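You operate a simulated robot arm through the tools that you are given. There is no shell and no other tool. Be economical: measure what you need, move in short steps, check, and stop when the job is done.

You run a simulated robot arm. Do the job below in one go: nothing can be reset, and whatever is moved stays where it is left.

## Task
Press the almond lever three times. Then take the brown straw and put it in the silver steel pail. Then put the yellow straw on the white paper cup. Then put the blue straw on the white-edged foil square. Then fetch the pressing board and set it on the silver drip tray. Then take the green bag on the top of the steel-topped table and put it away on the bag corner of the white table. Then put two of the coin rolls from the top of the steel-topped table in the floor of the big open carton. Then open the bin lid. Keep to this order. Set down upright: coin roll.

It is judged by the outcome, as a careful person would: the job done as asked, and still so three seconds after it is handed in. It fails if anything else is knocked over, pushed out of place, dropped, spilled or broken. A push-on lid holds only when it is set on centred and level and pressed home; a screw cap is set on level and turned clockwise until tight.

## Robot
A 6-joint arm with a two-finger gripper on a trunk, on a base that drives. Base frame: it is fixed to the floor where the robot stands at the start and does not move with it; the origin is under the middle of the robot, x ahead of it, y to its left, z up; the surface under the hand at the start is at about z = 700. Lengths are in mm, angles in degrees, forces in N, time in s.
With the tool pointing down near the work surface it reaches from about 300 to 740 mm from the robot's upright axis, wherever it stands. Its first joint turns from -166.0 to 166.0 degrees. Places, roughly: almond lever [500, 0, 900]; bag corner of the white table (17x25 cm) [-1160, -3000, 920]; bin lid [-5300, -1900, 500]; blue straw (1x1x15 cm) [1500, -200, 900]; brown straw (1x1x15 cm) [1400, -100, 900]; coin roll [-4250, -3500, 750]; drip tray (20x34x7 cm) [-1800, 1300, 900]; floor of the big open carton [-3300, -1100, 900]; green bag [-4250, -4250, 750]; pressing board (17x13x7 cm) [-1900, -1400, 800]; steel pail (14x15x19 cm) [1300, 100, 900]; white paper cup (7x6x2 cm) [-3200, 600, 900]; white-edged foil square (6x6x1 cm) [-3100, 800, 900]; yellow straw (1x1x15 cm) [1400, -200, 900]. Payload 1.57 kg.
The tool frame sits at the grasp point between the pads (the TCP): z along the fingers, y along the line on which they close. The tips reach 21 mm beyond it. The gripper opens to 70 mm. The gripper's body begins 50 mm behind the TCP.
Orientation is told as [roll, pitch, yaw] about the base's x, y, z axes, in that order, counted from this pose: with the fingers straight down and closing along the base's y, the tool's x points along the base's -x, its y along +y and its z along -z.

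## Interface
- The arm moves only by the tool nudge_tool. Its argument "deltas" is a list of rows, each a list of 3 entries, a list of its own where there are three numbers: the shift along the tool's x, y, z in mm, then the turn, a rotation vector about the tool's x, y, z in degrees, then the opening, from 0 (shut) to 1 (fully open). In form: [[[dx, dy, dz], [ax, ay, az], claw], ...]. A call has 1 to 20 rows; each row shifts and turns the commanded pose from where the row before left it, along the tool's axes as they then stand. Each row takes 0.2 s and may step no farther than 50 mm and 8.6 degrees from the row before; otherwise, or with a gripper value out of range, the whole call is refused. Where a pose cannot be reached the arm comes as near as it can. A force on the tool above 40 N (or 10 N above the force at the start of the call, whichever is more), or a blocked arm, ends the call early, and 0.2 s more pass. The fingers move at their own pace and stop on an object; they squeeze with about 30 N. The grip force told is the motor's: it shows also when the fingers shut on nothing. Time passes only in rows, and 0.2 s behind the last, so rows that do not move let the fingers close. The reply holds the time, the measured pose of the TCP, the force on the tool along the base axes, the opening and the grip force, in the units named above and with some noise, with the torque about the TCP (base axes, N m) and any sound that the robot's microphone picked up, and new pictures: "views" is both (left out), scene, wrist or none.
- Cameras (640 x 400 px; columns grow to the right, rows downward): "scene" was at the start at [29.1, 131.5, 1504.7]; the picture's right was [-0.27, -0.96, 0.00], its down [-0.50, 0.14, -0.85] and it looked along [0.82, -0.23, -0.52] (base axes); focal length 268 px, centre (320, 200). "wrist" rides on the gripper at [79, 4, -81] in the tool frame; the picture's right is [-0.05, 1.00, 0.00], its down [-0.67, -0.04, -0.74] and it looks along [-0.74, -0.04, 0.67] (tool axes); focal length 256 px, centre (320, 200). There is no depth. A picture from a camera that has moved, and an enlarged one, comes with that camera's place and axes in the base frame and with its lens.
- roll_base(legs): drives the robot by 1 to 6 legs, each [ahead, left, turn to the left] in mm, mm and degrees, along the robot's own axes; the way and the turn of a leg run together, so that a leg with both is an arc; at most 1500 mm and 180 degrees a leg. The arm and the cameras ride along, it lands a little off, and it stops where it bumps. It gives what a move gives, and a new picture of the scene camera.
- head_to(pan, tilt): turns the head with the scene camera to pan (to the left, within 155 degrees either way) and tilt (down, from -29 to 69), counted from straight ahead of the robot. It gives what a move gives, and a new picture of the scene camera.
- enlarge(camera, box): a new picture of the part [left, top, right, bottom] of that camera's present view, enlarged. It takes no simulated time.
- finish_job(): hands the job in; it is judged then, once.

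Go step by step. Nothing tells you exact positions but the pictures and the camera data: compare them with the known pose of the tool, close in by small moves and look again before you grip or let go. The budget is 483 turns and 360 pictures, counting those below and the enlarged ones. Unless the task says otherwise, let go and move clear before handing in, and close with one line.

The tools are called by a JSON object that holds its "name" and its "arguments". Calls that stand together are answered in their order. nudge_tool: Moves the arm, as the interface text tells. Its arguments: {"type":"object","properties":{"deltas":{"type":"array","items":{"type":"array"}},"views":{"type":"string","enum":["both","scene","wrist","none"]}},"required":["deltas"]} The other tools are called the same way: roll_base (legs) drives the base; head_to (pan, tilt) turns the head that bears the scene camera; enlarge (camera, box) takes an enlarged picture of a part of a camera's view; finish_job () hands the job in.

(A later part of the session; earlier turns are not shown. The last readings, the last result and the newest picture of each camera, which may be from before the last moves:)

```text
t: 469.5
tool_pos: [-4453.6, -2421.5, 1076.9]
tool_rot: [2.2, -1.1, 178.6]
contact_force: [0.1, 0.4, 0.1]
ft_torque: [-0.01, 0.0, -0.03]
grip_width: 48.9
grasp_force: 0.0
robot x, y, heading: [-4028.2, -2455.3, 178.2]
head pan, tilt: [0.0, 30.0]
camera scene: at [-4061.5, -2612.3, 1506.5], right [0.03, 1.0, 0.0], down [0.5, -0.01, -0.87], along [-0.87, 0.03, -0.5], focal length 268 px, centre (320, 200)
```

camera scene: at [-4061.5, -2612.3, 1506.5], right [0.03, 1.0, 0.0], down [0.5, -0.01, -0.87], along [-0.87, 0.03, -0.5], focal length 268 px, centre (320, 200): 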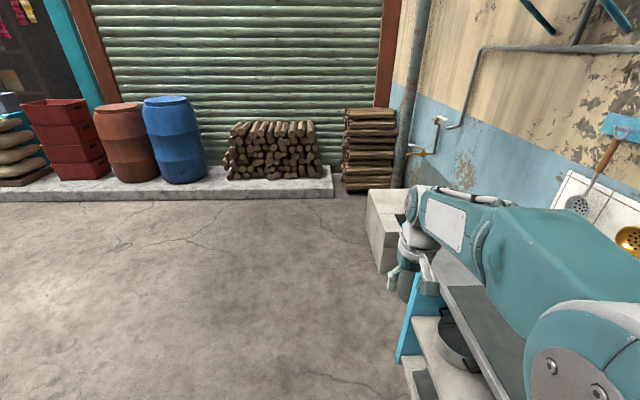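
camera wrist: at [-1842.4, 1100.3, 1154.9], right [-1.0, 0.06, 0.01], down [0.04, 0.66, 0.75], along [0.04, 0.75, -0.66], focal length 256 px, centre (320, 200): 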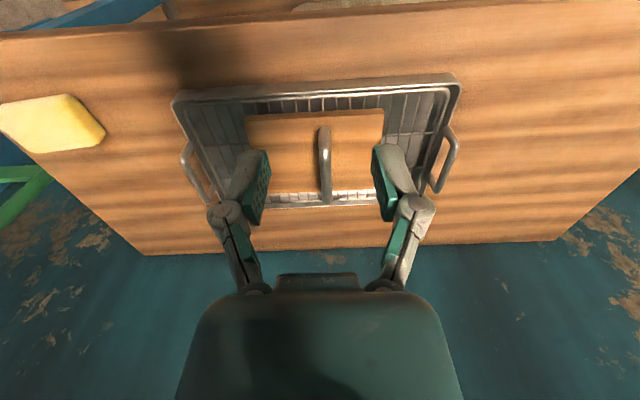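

The base was blocked, perhaps by the wash table on my right. I'll look down to the right before moving.

{"name": "head_to", "arguments": {"pan": -45, "tilt": 50}}

{"name": "enlarge", "arguments": {"camera": "wrist", "box": [0, 0, 640, 400]}}

```text
t: 470.6
tool_pos: [-4453.4, -2421.4, 1077.1]
tool_rot: [2.3, -1.0, 178.6]
contact_force: [0.4, 0.5, -0.2]
ft_torque: [0.0, -0.02, 0.05]
grip_width: 48.8
grasp_force: 0.0
robot x, y, heading: [-4027.0, -2458.1, 178.6]
head pan, tilt: [-45.0, 50.0]
camera scene: at [-4024.0, -2559.7, 1477.1], right [0.73, 0.69, 0.0], down [0.53, -0.55, -0.64], along [-0.44, 0.47, -0.76], focal length 268 px, centre (320, 200)
```

scene: 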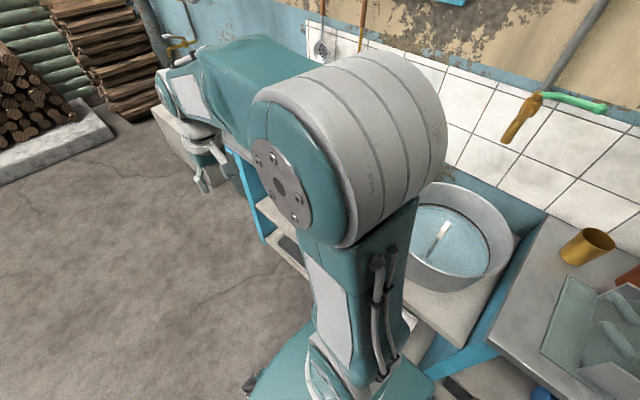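

```text
1.00 times, centred on (320, 200) of wrist (not enlarged: the box is as wide or as high as the picture)
camera zoom: at [-4373.3, -2423.5, 1156.1], right [-0.08, -1.0, 0.04], down [-0.65, 0.08, 0.75], along [-0.75, 0.03, -0.66], focal length 256 px, centre (320, 200)
```

zoom: 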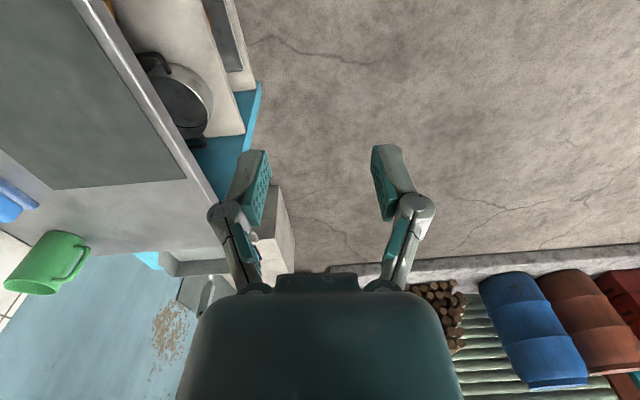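

It's only the base against the wash table's front, and nothing looks disturbed. I'll move away to the left first, then continue west.

{"name": "roll_base", "arguments": {"legs": [[0, 230, 0], [1000, 0, 1.5], [0, 850, 0], [0, 800, 0], [0, 0, 180]]}}

{"name": "head_to", "arguments": {"pan": 0, "tilt": 30}}

```text
t: 492.4
tool_pos: [-4591.9, -4372.5, 1078.0]
tool_rot: [2.3, -1.0, -2.1]
contact_force: [0.3, 0.4, 0.5]
ft_torque: [0.0, 0.01, 0.02]
grip_width: 49.1
grasp_force: 0.0
robot x, y, heading: [-5018.1, -4333.8, -2.5]
head pan, tilt: [-45.0, 50.0]
camera scene: at [-5017.5, -4230.8, 1477.4], right [-0.74, -0.68, 0.0], down [-0.52, 0.56, -0.64], along [0.44, -0.47, -0.77], focal length 268 px, centre (320, 200)
```

scene: 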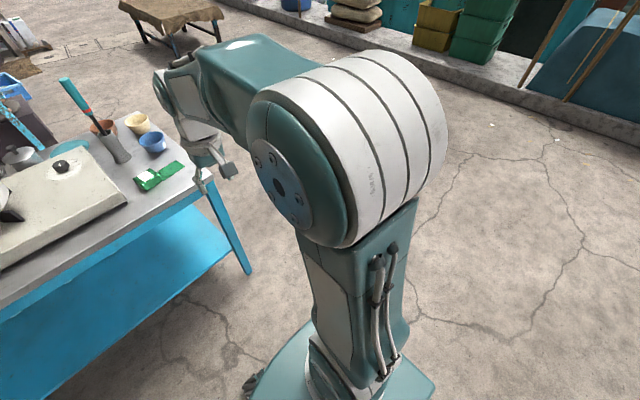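

```text
t: 493.5
tool_pos: [-4593.0, -4373.1, 1077.5]
tool_rot: [2.3, -1.0, -2.1]
contact_force: [0.7, -0.7, 0.3]
ft_torque: [0.04, 0.02, 0.0]
grip_width: 48.8
grasp_force: 0.1
robot x, y, heading: [-5018.5, -4329.8, -2.4]
head pan, tilt: [0.0, 30.0]
camera scene: at [-4979.3, -4177.9, 1506.8], right [-0.04, -1.0, 0.0], down [-0.5, 0.02, -0.87], along [0.86, -0.04, -0.5], focal length 268 px, centre (320, 200)
```

scene: 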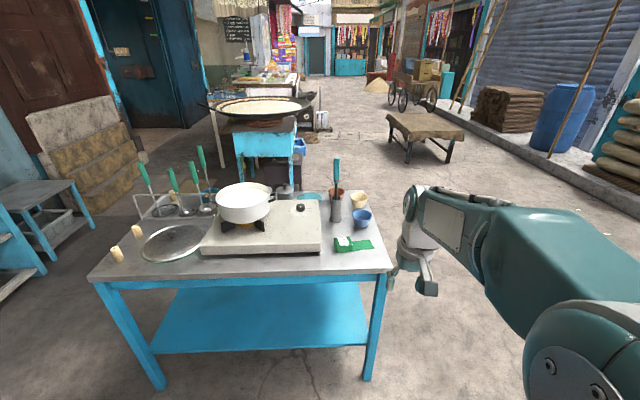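

The green bag lies flat at the table's near corner, about (-4110, -4361). I'll roll closer and level the tool.

{"name": "roll_base", "arguments": {"legs": [[320, 0, 2.4]]}}

{"name": "nudge_tool", "arguments": {"deltas": [[[0, 0, 0], [2.3, 1.0, 0], 0.8], [[0, 0, 0], [0, 0, 0], 0.8]], "views": "wrist"}}

{"name": "enlarge", "arguments": {"camera": "scene", "box": [240, 180, 440, 305]}}

```text
t: 495.6
tool_pos: [-4266.6, -4363.9, 1077.1]
tool_rot: [2.2, -1.0, -0.1]
contact_force: [-0.2, -0.2, -0.9]
ft_torque: [0.0, 0.0, 0.03]
grip_width: 49.0
grasp_force: 0.0
robot x, y, heading: [-4697.7, -4336.9, 0.0]
head pan, tilt: [0.0, 30.0]
camera scene: at [-4660.5, -4183.8, 1506.8], right [0.0, -1.0, 0.0], down [-0.5, 0.0, -0.87], along [0.87, 0.0, -0.5], focal length 268 px, centre (320, 200)
```

scene: 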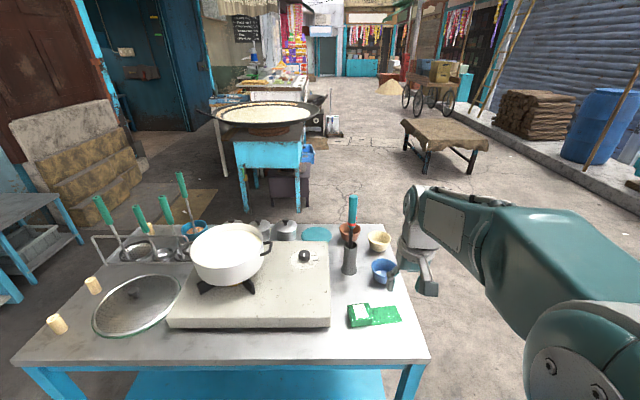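

```text
t: 496.2
tool_pos: [-4266.3, -4364.6, 1077.9]
tool_rot: [-0.1, 0.0, -0.1]
contact_force: [-0.6, 0.2, -0.5]
ft_torque: [0.0, -0.02, 0.03]
grip_width: 56.1
grasp_force: 0.1
robot x, y, heading: [-4695.8, -4340.2, -0.4]
head pan, tilt: [0.0, 30.0]
camera wrist: at [-4346.5, -4359.7, 1157.7], right [0.05, 1.0, 0.0], down [0.67, -0.04, 0.74], along [0.74, -0.04, -0.67], focal length 256 px, centre (320, 200)
```

wrist: 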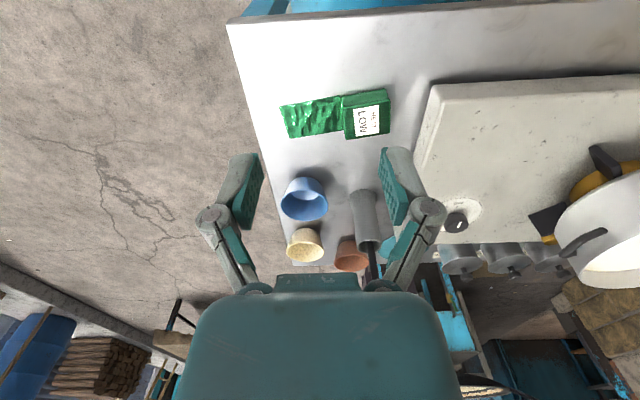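

```text
3.20 times, centred on (340, 242) of scene
camera zoom: at [-4660.5, -4183.8, 1506.8], right [0.0, -1.0, 0.0], down [-0.5, 0.0, -0.87], along [0.87, 0.0, -0.5], focal length 856 px, centre (256, 64)
```

zoom: 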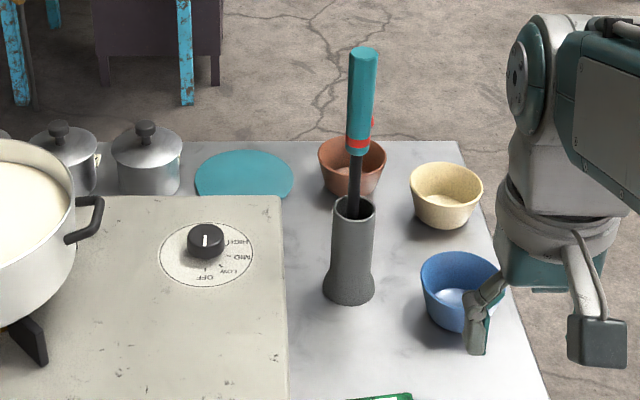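

{"name": "enlarge", "arguments": {"camera": "wrist", "box": [250, 60, 430, 172]}}

{"name": "enlarge", "arguments": {"camera": "scene", "box": [310, 260, 440, 345]}}

```text
3.56 times, centred on (340, 116) of wrist
camera zoom: at [-4346.5, -4359.7, 1157.7], right [0.05, 1.0, 0.0], down [0.67, -0.04, 0.74], along [0.74, -0.04, -0.67], focal length 910 px, centre (249, 499)
```

zoom: 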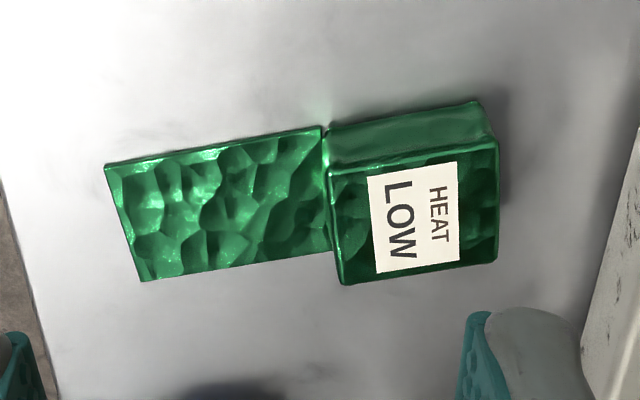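

```text
4.71 times, centred on (375, 302) of scene
camera zoom: at [-4660.5, -4183.8, 1506.8], right [0.0, -1.0, 0.0], down [-0.5, 0.0, -0.87], along [0.87, 0.0, -0.5], focal length 1259 px, centre (61, -282)
```

zoom: 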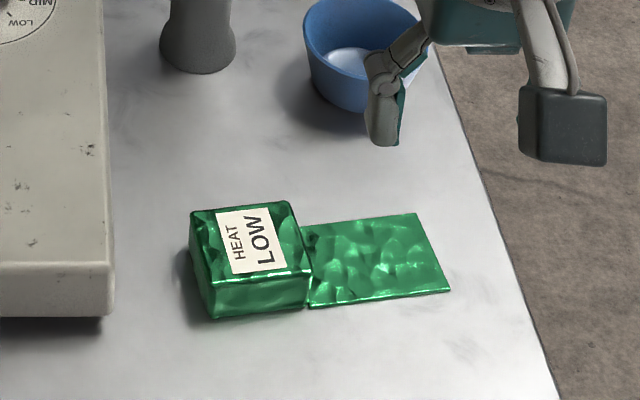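

The bag is a box about 65 x 54 x 27 mm with a flat flap, centred near (-4145, -4302), top at z = 824, rotated about 8°. I'll turn the hand to grip across its 54 mm depth with the camera away from the stove, and hover.

{"name": "nudge_tool", "arguments": {"deltas": [[[0, 0, 0], [0, 0, -8.1], 1], [[0, 0, 0], [0, 0, -8.1], 1], [[0, 0, 0], [0, 0, -8.1], 1], [[0, 0, 0], [0, 0, -8.1], 1], [[0, 0, 0], [0, 0, -8.1], 1], [[0, 0, 0], [0, 0, -8.1], 1], [[0, 0, 0], [0, 0, -8.1], 1], [[0, 0, 0], [0, 0, -8.1], 1], [[0, 0, 0], [0, 0, -8.1], 1], [[0, 0, 0], [0, 0, -8.1], 1], [[0, 0, 0], [0, 0, -8.1], 1], [[0, 0, 0], [0, 0, -8.1], 1], [[-9.5, -25.5, 35], [0, 0, 0], 1], [[-9.5, -25.5, 35], [0, 0, 0], 1], [[-9.5, -25.5, 35], [0, 0, 0], 1], [[-9.5, -25.5, 35], [0, 0, 0], 1], [[-9.5, -25.5, 35], [0, 0, 0], 1], [[0, 0, 0], [0, 0, 0], 1]]}}

{"name": "enlarge", "arguments": {"camera": "wrist", "box": [180, 20, 460, 195]}}

```text
t: 500.0
tool_pos: [-4149.2, -4303.5, 903.7]
tool_rot: [0.0, 0.0, 97.1]
contact_force: [-0.1, 0.0, 0.6]
ft_torque: [0.03, -0.03, -0.01]
grip_width: 69.9
grasp_force: 0.0
robot x, y, heading: [-4691.9, -4337.1, -0.3]
head pan, tilt: [0.0, 30.0]
camera scene: at [-4659.6, -4183.4, 1506.7], right [0.0, -1.0, 0.0], down [-0.5, 0.0, -0.87], along [0.87, 0.0, -0.5], focal length 268 px, centre (320, 200)
camera wrist: at [-4144.0, -4382.2, 984.3], right [-1.0, -0.07, 0.0], down [-0.05, 0.67, 0.74], along [-0.05, 0.74, -0.67], focal length 256 px, centre (320, 200)
```

scene: 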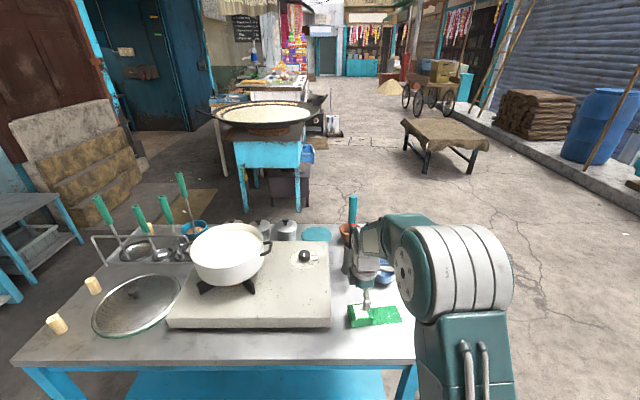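
wrist: 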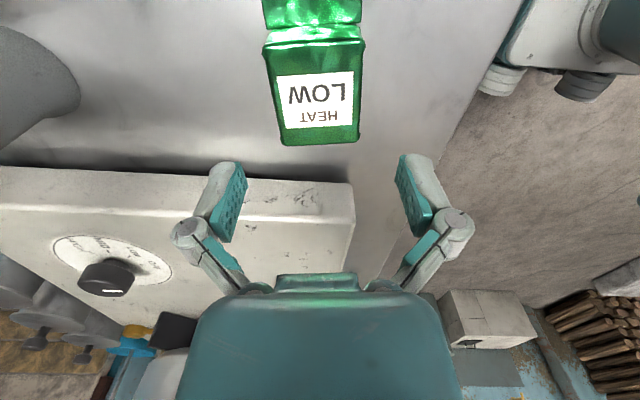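

```text
2.29 times, centred on (320, 108) of wrist
camera zoom: at [-4144.0, -4382.2, 984.3], right [-1.0, -0.07, 0.0], down [-0.05, 0.67, 0.74], along [-0.05, 0.74, -0.67], focal length 585 px, centre (320, 411)
```

zoom: 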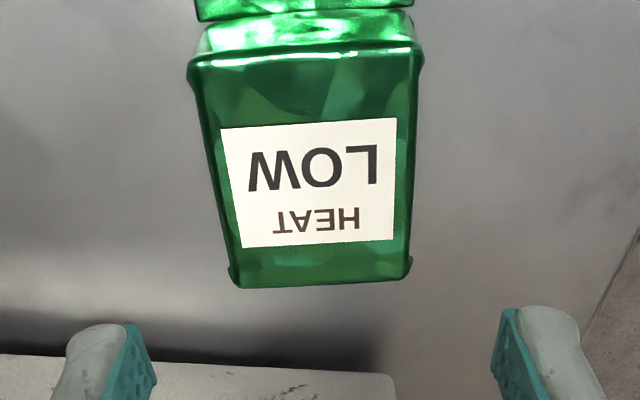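

Centred and aligned: the box measures 56 mm across the grip with 7 mm to spare on each side. I'll descend carefully.

{"name": "nudge_tool", "arguments": {"deltas": [[[-2, 0, 25], [0, 0, 0], 1], [[0, 0, 20], [0, 0, 0], 1], [[0, 0, 12], [0, 0, 0], 1], [[0, 0, 0], [0, 0, 0], 1]], "views": "wrist"}}

{"name": "enlarge", "arguments": {"camera": "scene", "box": [310, 240, 450, 345]}}

```text
t: 501.0
tool_pos: [-4146.1, -4298.9, 846.8]
tool_rot: [0.2, 0.0, 97.1]
contact_force: [0.1, -0.5, -0.2]
ft_torque: [-0.02, 0.04, -0.01]
grip_width: 70.2
grasp_force: 0.1
robot x, y, heading: [-4695.5, -4339.3, -0.4]
head pan, tilt: [0.0, 30.0]
camera wrist: at [-4141.0, -4378.2, 927.3], right [-1.0, -0.07, 0.0], down [-0.05, 0.67, 0.74], along [-0.05, 0.74, -0.67], focal length 256 px, centre (320, 200)
```

wrist: 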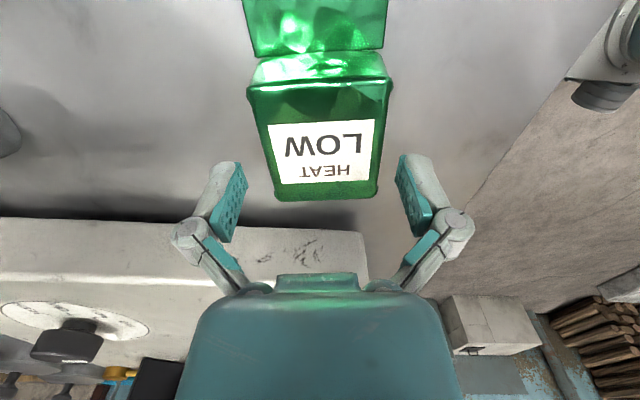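

```text
3.81 times, centred on (380, 292) of scene
camera zoom: at [-4659.6, -4183.5, 1506.7], right [0.0, -1.0, 0.0], down [-0.5, 0.0, -0.87], along [0.87, 0.0, -0.5], focal length 1019 px, centre (91, -152)
```

zoom: 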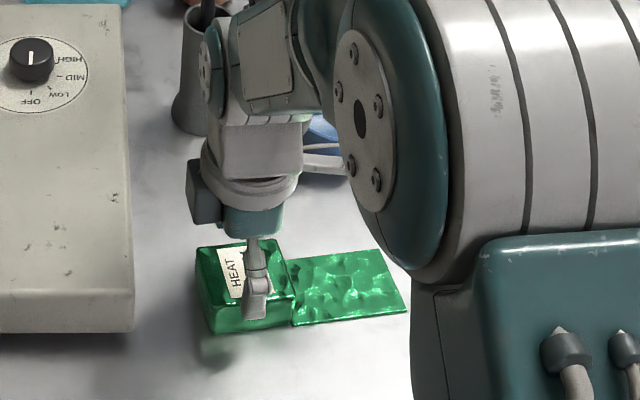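

{"name": "nudge_tool", "arguments": {"deltas": [[[0, 0, 8], [0, 0, 0], 1], [[0, 0, 8], [0, 0, 0], 1], [[0, 0, 6], [0, 0, 0], 1], [[0, 0, 0], [0, 0, 0], 1]], "views": "wrist"}}

```text
t: 502.0
tool_pos: [-4147.9, -4298.7, 823.6]
tool_rot: [-0.1, 0.0, 97.2]
contact_force: [0.2, -0.7, -0.3]
ft_torque: [0.01, 0.02, -0.05]
grip_width: 69.7
grasp_force: 0.0
robot x, y, heading: [-4689.8, -4333.9, -0.2]
head pan, tilt: [0.0, 30.0]
camera wrist: at [-4142.0, -4377.6, 903.5], right [-1.0, -0.07, 0.0], down [-0.05, 0.67, 0.74], along [-0.05, 0.74, -0.67], focal length 256 px, centre (320, 200)
```

wrist: 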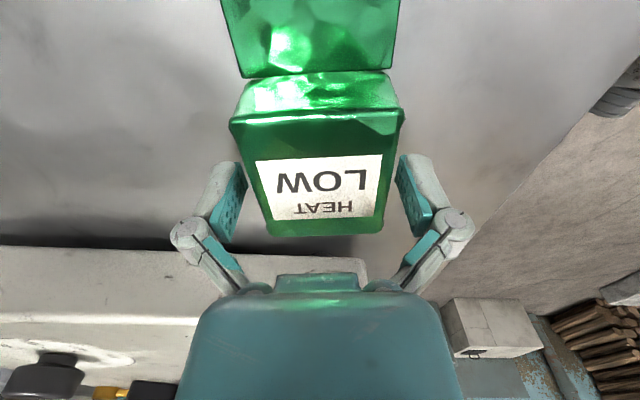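

{"name": "nudge_tool", "arguments": {"deltas": [[[0, 0, 4], [0, 0, 0], 1], [[0, 0, 0], [0, 0, 0], 0.5], [[0, 0, 0], [0, 0, 0], 0.2], [[0, 0, 0], [0, 0, 0], 0.2]], "views": "wrist"}}

```text
t: 503.0
tool_pos: [-4146.5, -4298.1, 819.0]
tool_rot: [0.0, 0.0, 97.1]
contact_force: [-0.9, 0.3, 4.0]
ft_torque: [-0.08, 0.16, -0.01]
grip_width: 57.0
grasp_force: 30.6
robot x, y, heading: [-4694.9, -4337.2, -0.2]
head pan, tilt: [0.0, 30.0]
camera wrist: at [-4141.6, -4377.7, 899.1], right [-1.0, -0.07, 0.0], down [-0.05, 0.67, 0.74], along [-0.05, 0.74, -0.67], focal length 256 px, centre (320, 200)
```

wrist: 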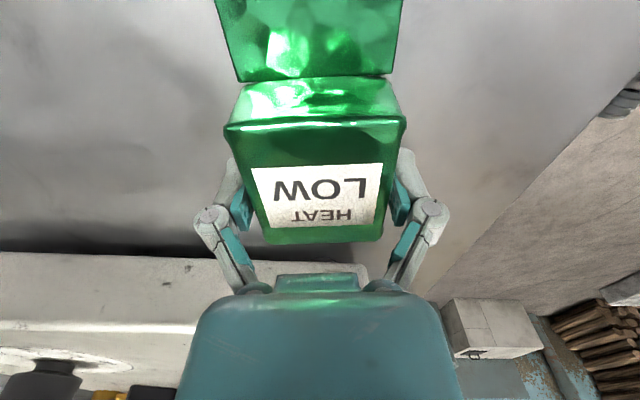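

The grip holds at 57 mm, which matches the box. I'll lift it gently and check.

{"name": "nudge_tool", "arguments": {"deltas": [[[0, 0, 0], [0, 0, 0], 0], [[0, 0, -10], [0, 0, 0], 0], [[0, 0, -15], [0, 0, 0], 0], [[0, 0, -30], [0, 0, 0], 0], [[0, 0, -40], [0, 0, 0], 0], [[0, 0, -40], [0, 0, 0], 0], [[0, 0, -40], [0, 0, 0], 0], [[0, 0, -40], [0, 0, 0], 0], [[0, 0, -40], [0, 0, 0], 0], [[0, 0, 0], [0, 0, 0], 0]]}}

```text
t: 505.2
tool_pos: [-4147.1, -4297.6, 1073.8]
tool_rot: [0.0, 0.0, 97.1]
contact_force: [-0.3, 0.1, -1.8]
ft_torque: [-0.01, -0.01, 0.01]
grip_width: 57.4
grasp_force: 29.6
robot x, y, heading: [-4692.7, -4339.3, -0.1]
head pan, tilt: [0.0, 30.0]
camera scene: at [-4659.8, -4183.5, 1506.8], right [0.0, -1.0, 0.0], down [-0.5, 0.0, -0.87], along [0.87, 0.0, -0.5], focal length 268 px, centre (320, 200)
camera wrist: at [-4141.7, -4376.1, 1153.7], right [-1.0, -0.07, 0.0], down [-0.05, 0.67, 0.74], along [-0.05, 0.74, -0.67], focal length 256 px, centre (320, 200)
```

scene: 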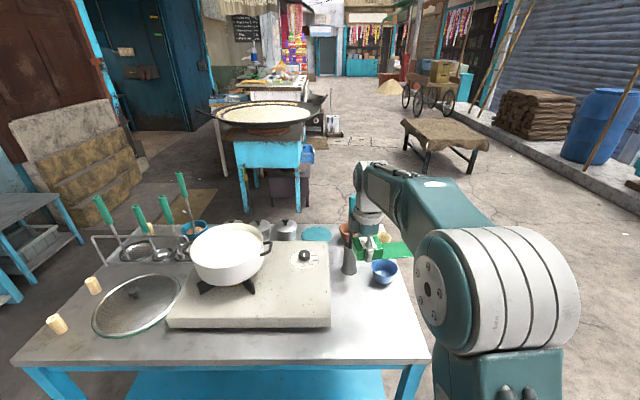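
wrist: 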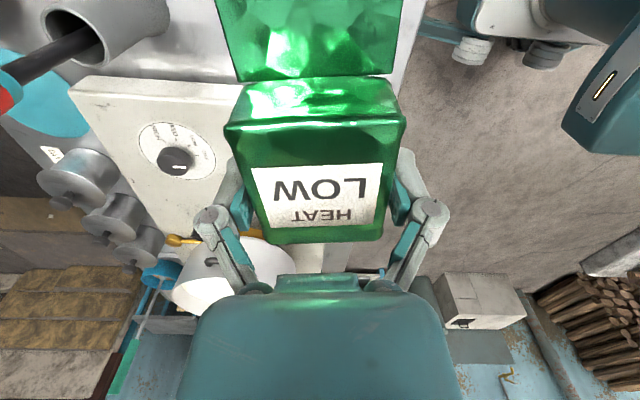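

The bag is held. I'll drive back around the table and along the alley to the white table's bag corner near (-1160, -3000).

{"name": "roll_base", "arguments": {"legs": [[-320, 0, 0], [0, 850, 0], [0, 830, 0], [1200, 0, 0], [1200, 50, 0]]}}

{"name": "head_to", "arguments": {"pan": -30, "tilt": 25}}

```text
t: 526.9
tool_pos: [-2016.4, -2566.3, 1074.6]
tool_rot: [0.0, 0.0, 97.9]
contact_force: [0.2, -0.4, -0.9]
ft_torque: [-0.01, 0.03, 0.02]
grip_width: 57.2
grasp_force: 30.2
robot x, y, heading: [-2565.4, -2618.6, 0.3]
head pan, tilt: [0.0, 30.0]
camera scene: at [-2530.8, -2459.4, 1506.8], right [0.01, -1.0, 0.0], down [-0.5, 0.0, -0.87], along [0.87, 0.01, -0.5], focal length 268 px, centre (320, 200)
```

scene: 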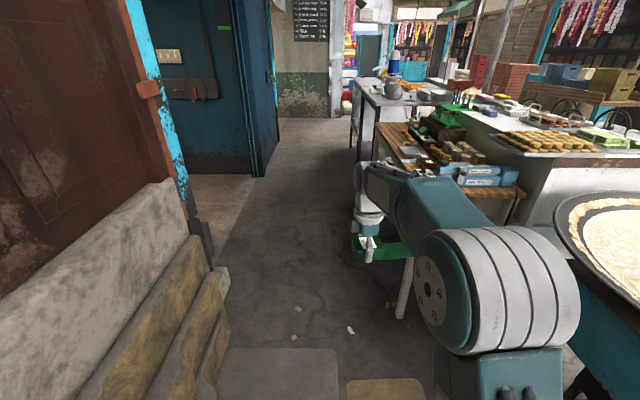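

```text
t: 527.9
tool_pos: [-2016.6, -2567.5, 1073.7]
tool_rot: [0.0, 0.0, 97.8]
contact_force: [0.2, 0.5, -0.6]
ft_torque: [-0.02, 0.0, -0.02]
grip_width: 57.3
grasp_force: 29.7
robot x, y, heading: [-2563.3, -2614.1, 0.5]
head pan, tilt: [-30.0, 25.0]
camera scene: at [-2541.1, -2505.5, 1514.8], right [-0.49, -0.87, 0.0], down [-0.37, 0.21, -0.91], along [0.79, -0.45, -0.42], focal length 268 px, centre (320, 200)
```

scene: 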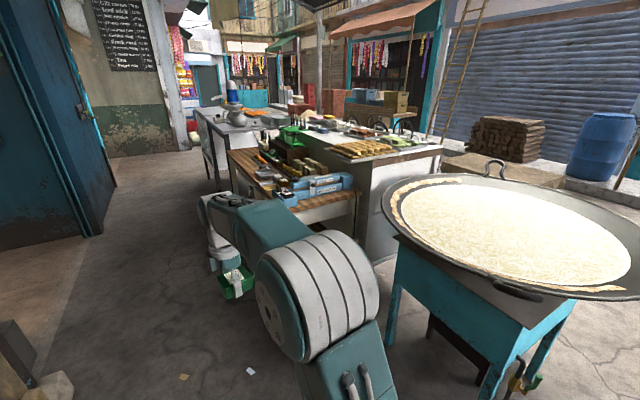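

{"name": "roll_base", "arguments": {"legs": [[900, 230, 0], [500, 0, 0]]}}

{"name": "head_to", "arguments": {"pan": -85, "tilt": 35}}

```text
t: 535.2
tool_pos: [-629.8, -2306.2, 1073.1]
tool_rot: [0.0, 0.0, 98.9]
contact_force: [-0.6, 0.2, -0.8]
ft_torque: [0.02, 0.03, 0.04]
grip_width: 57.1
grasp_force: 30.5
robot x, y, heading: [-1175.1, -2363.2, 1.3]
head pan, tilt: [-30.0, 25.0]
camera scene: at [-1156.2, -2253.3, 1514.8], right [-0.48, -0.88, 0.0], down [-0.37, 0.2, -0.91], along [0.79, -0.43, -0.42], focal length 268 px, centre (320, 200)
```

scene: 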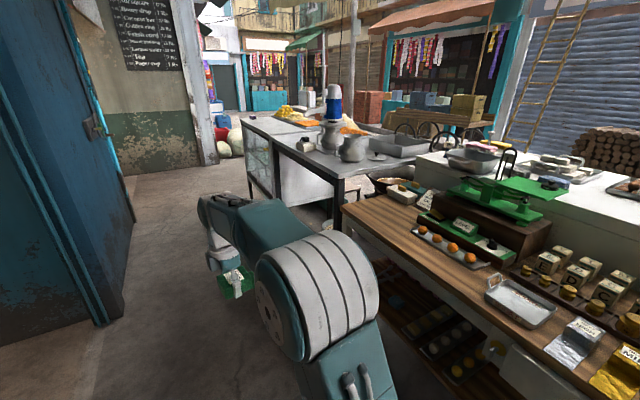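

```text
t: 536.5
tool_pos: [-630.1, -2307.0, 1072.6]
tool_rot: [-0.1, -0.1, 98.9]
contact_force: [-0.4, 0.6, -2.1]
ft_torque: [-0.01, -0.01, -0.01]
grip_width: 57.1
grasp_force: 30.3
robot x, y, heading: [-1175.3, -2363.1, 1.4]
head pan, tilt: [-85.0, 35.0]
camera scene: at [-1227.2, -2296.7, 1499.2], right [-0.99, -0.11, 0.0], down [-0.07, 0.57, -0.82], along [0.09, -0.81, -0.57], focal length 268 px, centre (320, 200)
```

scene: 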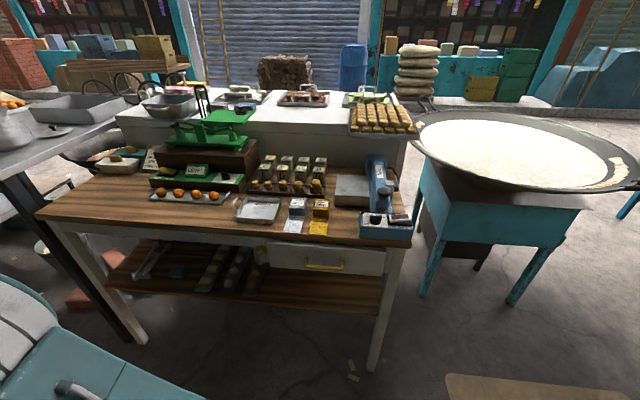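

{"name": "enlarge", "arguments": {"camera": "scene", "box": [220, 140, 430, 270]}}

```text
3.05 times, centred on (325, 205) of scene
camera zoom: at [-1227.2, -2296.7, 1499.2], right [-0.99, -0.11, 0.0], down [-0.07, 0.57, -0.82], along [0.09, -0.81, -0.57], focal length 816 px, centre (305, 185)
```

zoom: 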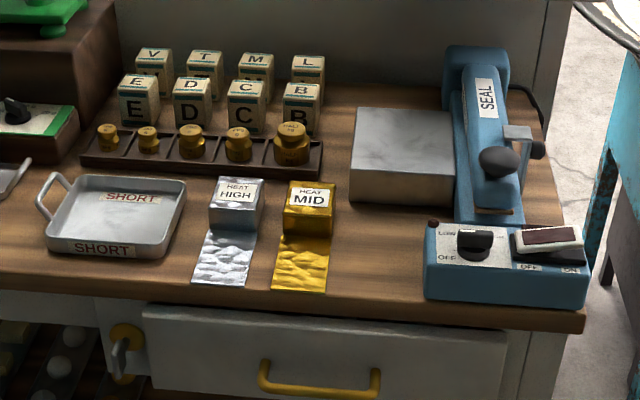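

The table holds matching silver (HIGH) and gold (MID) bags, with a free slot to their right before the blue sealer, so the green LOW bag belongs at about (-1227, -3057). I'll draw the arm in and turn to face the table.

{"name": "nudge_tool", "arguments": {"deltas": [[[-5, 40, -10], [0, 0, 0], 0], [[-5, 40, -10], [0, 0, 0], 0], [[-5, 40, -10], [0, 0, 0], 0], [[0, 0, 0], [0, 0, 0], 0]], "views": "none"}}

{"name": "roll_base", "arguments": {"legs": [[-40, 0, 0], [0, 0, -91.3]]}}

{"name": "nudge_tool", "arguments": {"deltas": [[[0, 0, -10], [0, 0, 8.1], 0], [[0, 0, -10], [0, 0, 8.1], 0], [[0, 0, 0], [0, 0, 8.1], 0], [[0, 0, 0], [0, 0, 8.1], 0], [[0, 0, 0], [0, 0, 8.1], 0], [[0, 0, 0], [0, 0, 8.1], 0], [[0, 0, 0], [0, 0, 8.1], 0], [[0, 0, 0], [0, 0, 8.1], 0], [[0, 0, 0], [0, 0, 8.1], 0], [[0, 0, 0], [0, 0, 8.1], 0], [[0, 0, 0], [0, 0, 8.1], 0], [[0, 0, 0], [0, 0, 8.1], 0], [[0, 0, 0], [0, 0, 0], 0]], "views": "wrist"}}

{"name": "head_to", "arguments": {"pan": 0, "tilt": 38}}

```text
t: 537.5
tool_pos: [-753.0, -2311.1, 1102.1]
tool_rot: [0.0, 0.0, 98.8]
contact_force: [-0.1, 0.2, 0.3]
ft_torque: [0.0, -0.01, 0.01]
grip_width: 57.3
grasp_force: 30.4
robot x, y, heading: [-1178.3, -2363.0, 1.2]
head pan, tilt: [-85.0, 35.0]
```

```text
t: 542.1
tool_pos: [-1148.4, -2787.5, 1102.6]
tool_rot: [-0.1, 0.0, 10.8]
contact_force: [-0.3, 0.2, -0.2]
ft_torque: [-0.01, -0.02, 0.01]
grip_width: 57.4
grasp_force: 29.9
robot x, y, heading: [-1215.1, -2365.6, -86.7]
head pan, tilt: [-85.0, 35.0]
camera scene: at [-1151.0, -2308.9, 1499.1], right [-0.15, 0.99, 0.0], down [0.57, 0.08, -0.82], along [-0.81, -0.12, -0.57], focal length 268 px, centre (320, 200)
```

scene: 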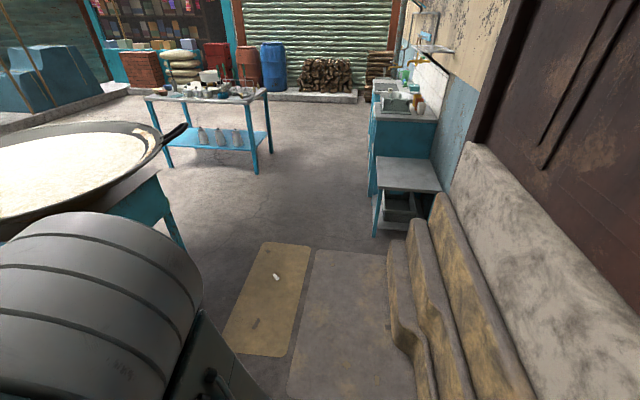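

```text
t: 544.9
tool_pos: [-1147.4, -2788.1, 1124.3]
tool_rot: [0.0, 0.0, -86.5]
contact_force: [0.2, 0.3, -1.2]
ft_torque: [-0.04, 0.01, -0.03]
grip_width: 57.3
grasp_force: 30.2
robot x, y, heading: [-1215.5, -2364.7, -86.5]
head pan, tilt: [-85.0, 35.0]
camera wrist: at [-1149.1, -2707.9, 1203.7], right [1.0, 0.01, 0.0], down [0.01, -0.67, 0.75], along [0.01, -0.75, -0.67], focal length 256 px, centre (320, 200)
```

wrist: 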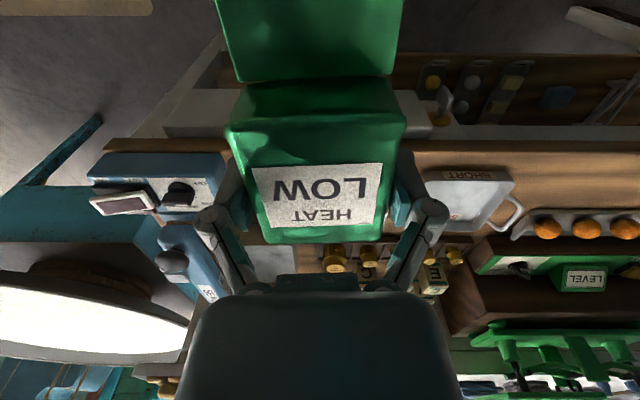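

```text
t: 546.5
tool_pos: [-1147.2, -2787.7, 1124.0]
tool_rot: [0.0, 0.1, -86.4]
contact_force: [-0.8, 0.9, -0.3]
ft_torque: [-0.04, -0.01, -0.01]
grip_width: 57.2
grasp_force: 29.8
robot x, y, heading: [-1218.1, -2361.6, -86.9]
head pan, tilt: [0.0, 38.0]
camera scene: at [-1058.7, -2382.2, 1494.4], right [-1.0, -0.06, 0.0], down [-0.04, 0.62, -0.79], along [0.05, -0.79, -0.62], focal length 268 px, centre (320, 200)
```

scene: 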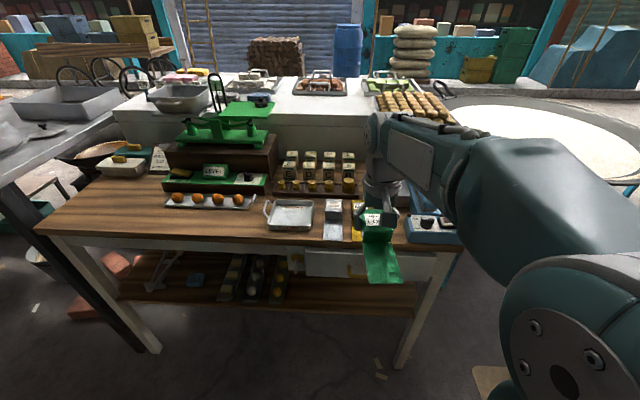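

{"name": "enlarge", "arguments": {"camera": "scene", "box": [250, 140, 470, 290]}}

{"name": "head_to", "arguments": {"pan": -25, "tilt": 38}}

{"name": "enlarge", "arguments": {"camera": "scene", "box": [150, 120, 370, 270]}}

```text
2.67 times, centred on (360, 215) of scene
camera zoom: at [-1058.7, -2382.2, 1494.4], right [-1.0, -0.06, 0.0], down [-0.04, 0.62, -0.79], along [0.05, -0.79, -0.62], focal length 714 px, centre (213, 160)
```

zoom: 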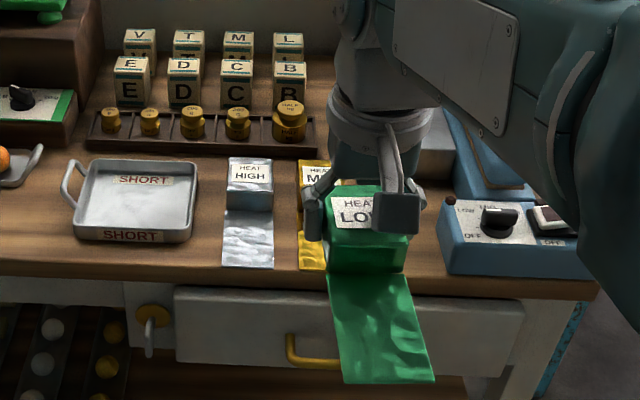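

```text
t: 547.4
tool_pos: [-1149.2, -2786.5, 1123.9]
tool_rot: [0.0, 0.0, -86.4]
contact_force: [0.6, 0.5, -0.9]
ft_torque: [-0.02, -0.05, 0.0]
grip_width: 57.3
grasp_force: 29.8
robot x, y, heading: [-1213.7, -2363.5, -86.7]
head pan, tilt: [-25.0, 38.0]
camera scene: at [-1095.5, -2376.3, 1494.5], right [-0.93, 0.37, 0.0], down [0.23, 0.57, -0.79], along [-0.29, -0.73, -0.62], focal length 268 px, centre (320, 200)
```

scene: 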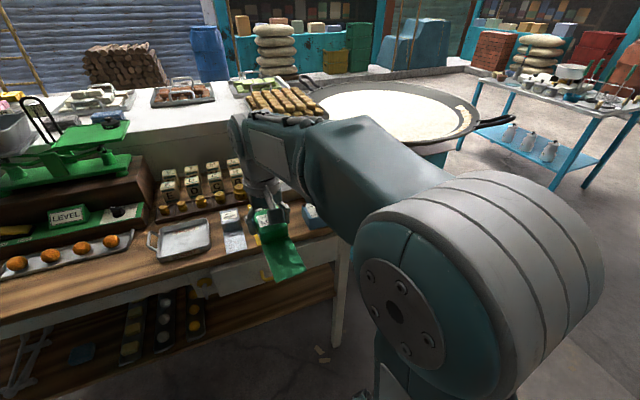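

```text
2.67 times, centred on (260, 195) of scene
camera zoom: at [-1095.5, -2376.3, 1494.5], right [-0.93, 0.37, 0.0], down [0.23, 0.57, -0.79], along [-0.29, -0.73, -0.62], focal length 714 px, centre (480, 213)
```

zoom: 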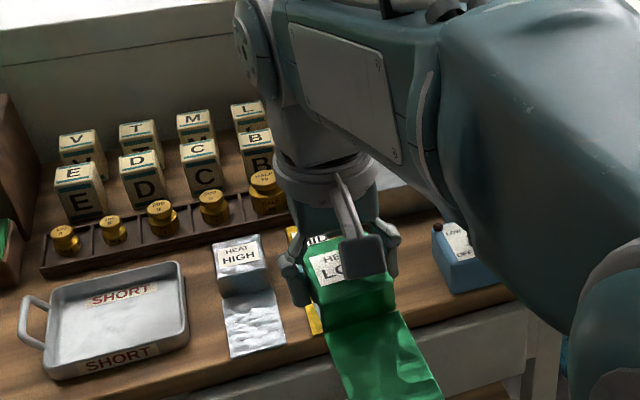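

Triangulation puts the silver box at (-1061, -3066, 941) and gold at about (-1145, -3069), so the green slot is near x = -1228 on a table at z about 914. A metal block sits behind it (y below -3098), so I'll aim for y = -3055 and approach slightly closer.

{"name": "roll_base", "arguments": {"legs": [[0, 0, -3.3], [90, 0, 0]]}}

{"name": "nudge_tool", "arguments": {"deltas": [[[0, 0, 0], [0, 0, 0], 0]], "views": "wrist"}}

```text
t: 548.9
tool_pos: [-1171.7, -2880.6, 1123.8]
tool_rot: [0.0, 0.0, -89.5]
contact_force: [0.6, -0.5, -0.9]
ft_torque: [-0.03, -0.01, 0.04]
grip_width: 57.3
grasp_force: 29.8
robot x, y, heading: [-1214.8, -2450.2, -89.4]
head pan, tilt: [-25.0, 38.0]
camera scene: at [-1096.4, -2472.5, 1494.5], right [-0.91, 0.42, 0.0], down [0.26, 0.56, -0.79], along [-0.33, -0.72, -0.62], focal length 268 px, centre (320, 200)
```

scene: 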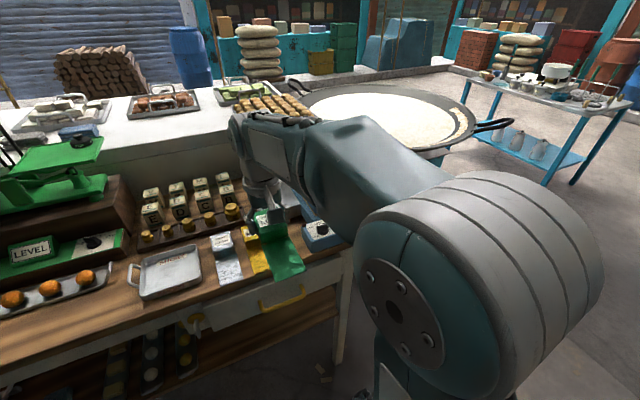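

```text
t: 549.3
tool_pos: [-1172.0, -2880.4, 1123.5]
tool_rot: [0.0, 0.1, -89.5]
contact_force: [0.0, 0.0, -0.9]
ft_torque: [0.01, 0.03, 0.02]
grip_width: 57.2
grasp_force: 29.9
robot x, y, heading: [-1215.8, -2455.2, -89.6]
head pan, tilt: [-25.0, 38.0]
camera wrist: at [-1168.0, -2800.8, 1203.7], right [1.0, -0.05, 0.0], down [-0.03, -0.67, 0.75], along [-0.03, -0.74, -0.67], focal length 256 px, centre (320, 200)
```

wrist: 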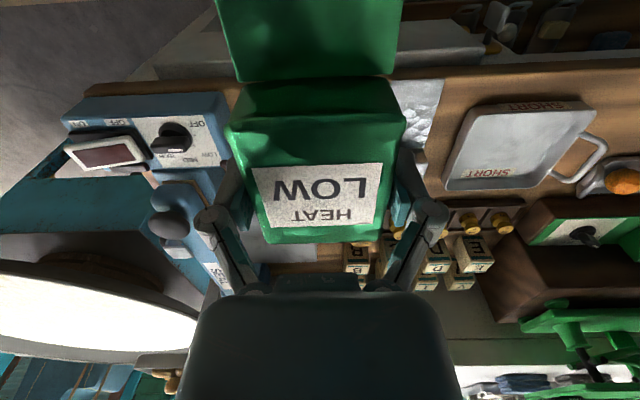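

{"name": "nudge_tool", "arguments": {"deltas": [[[-35, -11.2, 10], [0, 0, 0], 0], [[-35, -11.2, 20], [0, 0, 0], 0], [[-35, -11.2, 20], [0, 0, 0], 0], [[-35, -11.2, 25], [0, 0, 0], 0], [[-35, -11.2, 25], [0, 0, 0], 0], [[0, 0, 0], [0, 0, 0], 0]]}}

{"name": "enlarge", "arguments": {"camera": "scene", "box": [150, 160, 370, 310]}}

```text
t: 550.7
tool_pos: [-1229.2, -3054.9, 1020.7]
tool_rot: [0.1, 0.0, -89.5]
contact_force: [-0.5, -0.3, -0.2]
ft_torque: [-0.01, 0.02, -0.03]
grip_width: 57.3
grasp_force: 30.2
robot x, y, heading: [-1214.5, -2451.3, -89.7]
head pan, tilt: [-25.0, 38.0]
camera scene: at [-1096.6, -2473.7, 1494.5], right [-0.91, 0.42, 0.0], down [0.26, 0.56, -0.79], along [-0.33, -0.71, -0.62], focal length 268 px, centre (320, 200)
camera wrist: at [-1225.9, -2975.2, 1101.5], right [1.0, -0.05, 0.0], down [-0.03, -0.67, 0.75], along [-0.03, -0.74, -0.67], focal length 256 px, centre (320, 200)
```

scene: 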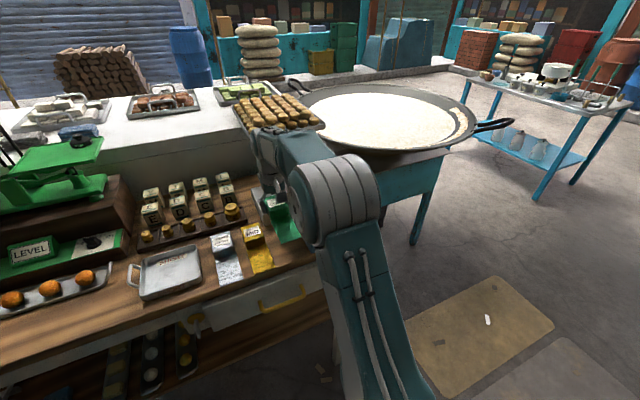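
wrist: 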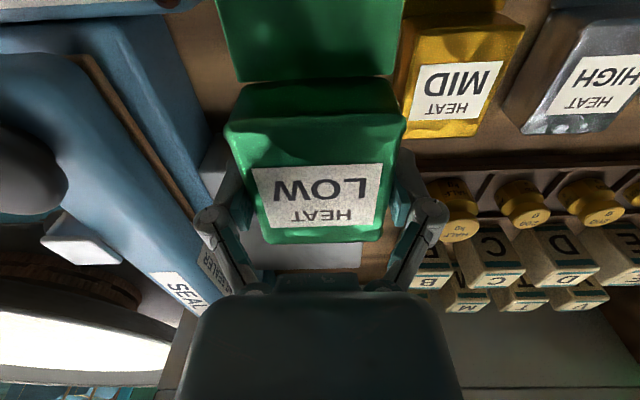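

```text
2.67 times, centred on (260, 235) of scene
camera zoom: at [-1096.6, -2473.7, 1494.5], right [-0.91, 0.42, 0.0], down [0.26, 0.56, -0.79], along [-0.33, -0.71, -0.62], focal length 714 px, centre (480, 107)
```

zoom: 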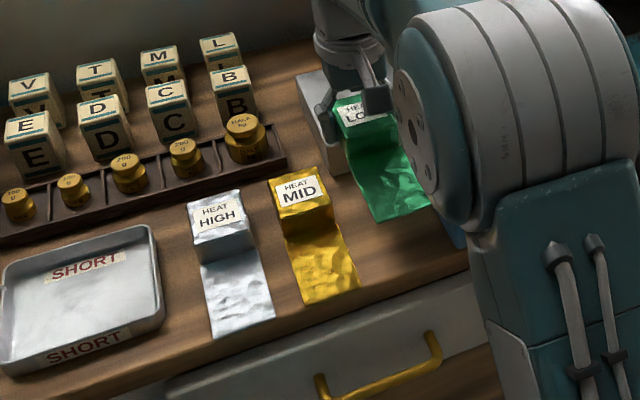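

{"name": "nudge_tool", "arguments": {"deltas": [[[7, -2, 0], [0, 0, 0], 0], [[0, 0, 25], [0, 0, 0], 0], [[0, 0, 25], [0, 0, 0], 0], [[0, 0, 12], [0, 0, 0], 0], [[0, 0, 0], [0, 0, 0], 0]]}}

{"name": "enlarge", "arguments": {"camera": "scene", "box": [150, 160, 370, 310]}}

```text
t: 551.9
tool_pos: [-1229.6, -3048.8, 960.4]
tool_rot: [0.0, 0.0, -89.5]
contact_force: [0.4, 0.0, -0.8]
ft_torque: [-0.01, 0.01, 0.0]
grip_width: 57.2
grasp_force: 30.2
robot x, y, heading: [-1219.0, -2455.2, -89.6]
head pan, tilt: [-25.0, 38.0]
camera scene: at [-1096.5, -2473.5, 1494.5], right [-0.91, 0.42, 0.0], down [0.26, 0.56, -0.79], along [-0.33, -0.71, -0.62], focal length 268 px, centre (320, 200)
camera wrist: at [-1225.4, -2969.7, 1041.8], right [1.0, -0.05, 0.0], down [-0.03, -0.67, 0.75], along [-0.03, -0.74, -0.67], focal length 256 px, centre (320, 200)
```

scene: 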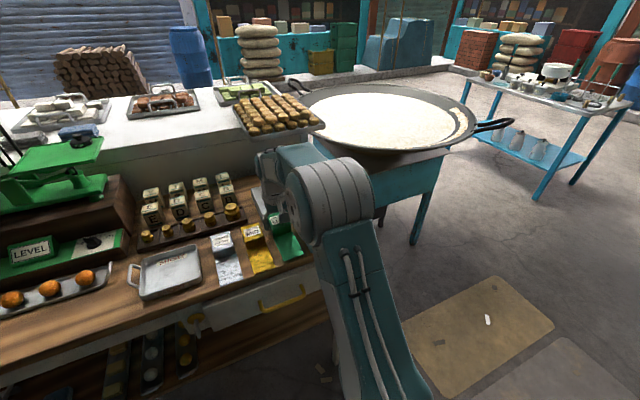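
wrist: 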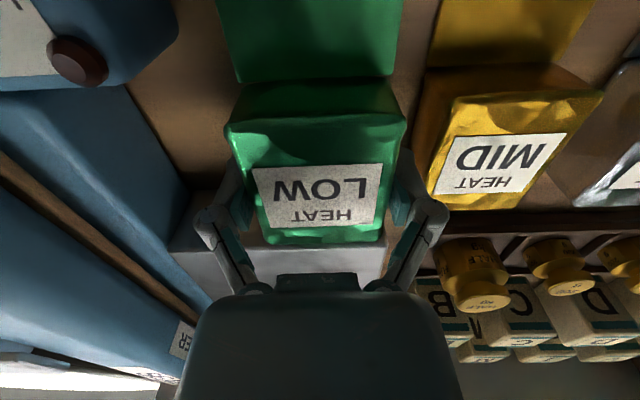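

```text
2.67 times, centred on (260, 235) of scene
camera zoom: at [-1096.5, -2473.5, 1494.5], right [-0.91, 0.42, 0.0], down [0.26, 0.56, -0.79], along [-0.33, -0.71, -0.62], focal length 714 px, centre (480, 107)
```

zoom: 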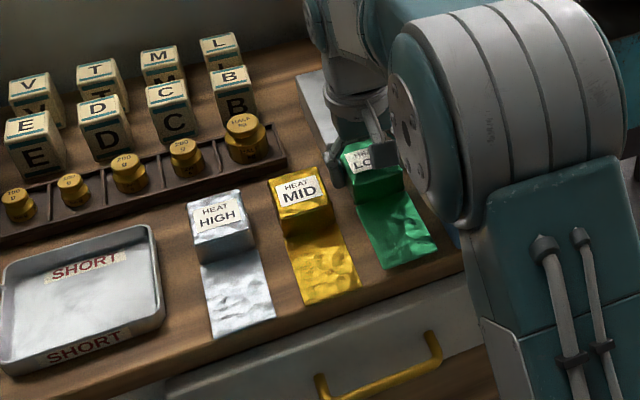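

{"name": "nudge_tool", "arguments": {"deltas": [[[0, 0, 8], [0, 0, 0], 0], [[0, 0, 6], [0, 0, 0], 0], [[0, 0, 4], [0, 0, 0], 0], [[0, 0, 0], [0, 0, 0], 0]], "views": "none"}}

{"name": "nudge_tool", "arguments": {"deltas": [[[0, 0, 3], [0, 0, 0], 0], [[0, 0, 0], [0, 0, 0], 0]], "views": "none"}}

{"name": "nudge_tool", "arguments": {"deltas": [[[0, 0, 3], [0, 0, 0], 0], [[0, 0, 0], [0, 0, 0], 0]], "views": "none"}}

```text
t: 552.9
tool_pos: [-1227.3, -3048.0, 943.3]
tool_rot: [0.0, 0.0, -89.6]
contact_force: [0.3, 0.6, -1.1]
ft_torque: [0.02, 0.0, 0.0]
grip_width: 57.1
grasp_force: 29.8
robot x, y, heading: [-1213.5, -2453.2, -89.8]
head pan, tilt: [-25.0, 38.0]
```

```text
t: 553.5
tool_pos: [-1228.1, -3048.9, 940.3]
tool_rot: [0.0, 0.1, -89.5]
contact_force: [0.2, -0.2, -1.1]
ft_torque: [-0.01, -0.07, -0.02]
grip_width: 57.0
grasp_force: 29.7
robot x, y, heading: [-1216.3, -2453.6, -89.7]
head pan, tilt: [-25.0, 38.0]
```

```text
t: 554.1
tool_pos: [-1227.9, -3050.2, 937.9]
tool_rot: [0.0, 0.0, -89.5]
contact_force: [-0.1, 0.5, 7.3]
ft_torque: [0.74, -0.17, 0.06]
grip_width: 57.5
grasp_force: 30.3
robot x, y, heading: [-1216.6, -2455.9, -89.9]
head pan, tilt: [-25.0, 38.0]
```

The bag has touched down, flap end first. I'll lower 2 mm more and open just enough to release.

{"name": "nudge_tool", "arguments": {"deltas": [[[0, 0, 2], [0, 0, 0], 0], [[0, 0, 0], [0, 0, 0], 0.85], [[0, 0, 0], [0, 0, 0], 0.92], [[0, 0, 0], [0, 0, 0], 0.92]], "views": "wrist"}}

```text
t: 555.1
tool_pos: [-1228.1, -3048.2, 935.6]
tool_rot: [0.0, 0.1, -89.6]
contact_force: [-0.1, 0.3, 0.0]
ft_torque: [-0.01, 0.0, 0.03]
grip_width: 64.4
grasp_force: 0.0
robot x, y, heading: [-1214.1, -2453.5, -89.5]
head pan, tilt: [-25.0, 38.0]
camera wrist: at [-1224.6, -2969.4, 1015.9], right [1.0, -0.05, 0.0], down [-0.03, -0.67, 0.74], along [-0.03, -0.74, -0.67], focal length 256 px, centre (320, 200)
```

wrist: 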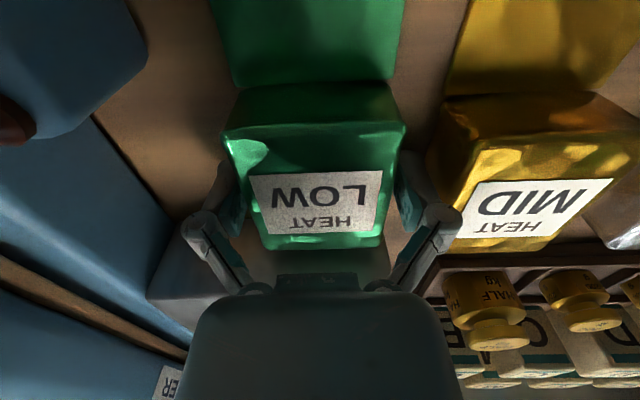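

The bag is released, parallel to the gold one. I'll lift straight up and check.

{"name": "nudge_tool", "arguments": {"deltas": [[[0, 0, -10], [0, 0, 0], 0.92], [[0, 0, -20], [0, 0, 0], 0.92], [[0, 0, -40], [0, 0, 0], 0.92], [[0, 0, -40], [0, 0, 0], 0.92], [[10, 0, -40], [0, 0, 0], 0.92], [[40, 0, -10], [0, 0, 0], 0.9], [[45, 0, 0], [0, 0, 0], 0.9], [[45, 0, 0], [0, 0, 0], 0.9], [[45, 0, 0], [0, 0, 0], 0.9]], "views": "wrist"}}

{"name": "enlarge", "arguments": {"camera": "scene", "box": [150, 160, 370, 310]}}

```text
t: 557.1
tool_pos: [-1228.6, -2864.1, 1093.5]
tool_rot: [-0.1, 0.0, -89.5]
contact_force: [0.3, 0.0, 0.6]
ft_torque: [0.0, 0.02, 0.0]
grip_width: 62.9
grasp_force: 0.0
robot x, y, heading: [-1208.9, -2450.5, -89.6]
head pan, tilt: [-25.0, 38.0]
camera wrist: at [-1225.1, -2783.5, 1173.8], right [1.0, -0.04, 0.0], down [-0.03, -0.67, 0.75], along [-0.03, -0.74, -0.67], focal length 256 px, centre (320, 200)
```

wrist: 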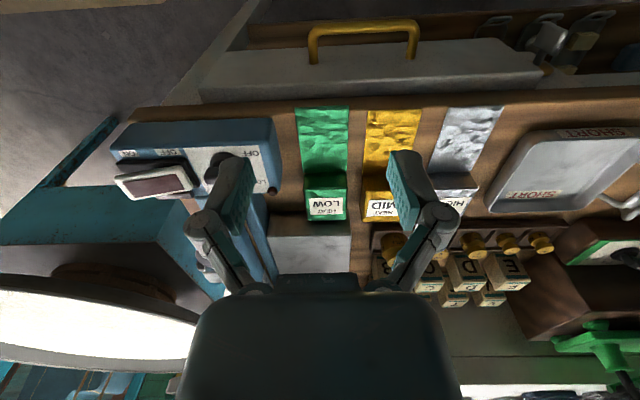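

```text
2.67 times, centred on (260, 235) of scene
camera zoom: at [-1096.4, -2472.2, 1494.5], right [-0.91, 0.42, 0.0], down [0.26, 0.56, -0.79], along [-0.33, -0.71, -0.62], focal length 714 px, centre (480, 107)
```

zoom: 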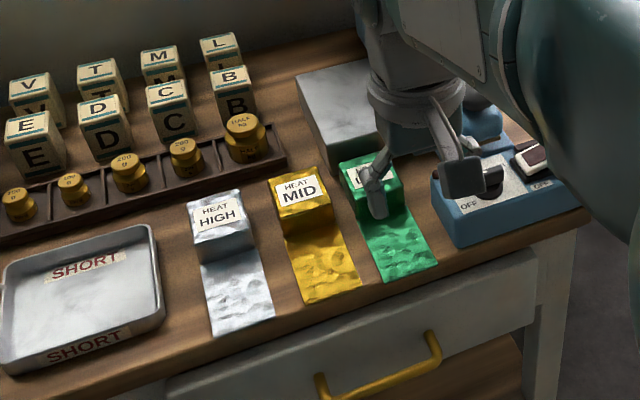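

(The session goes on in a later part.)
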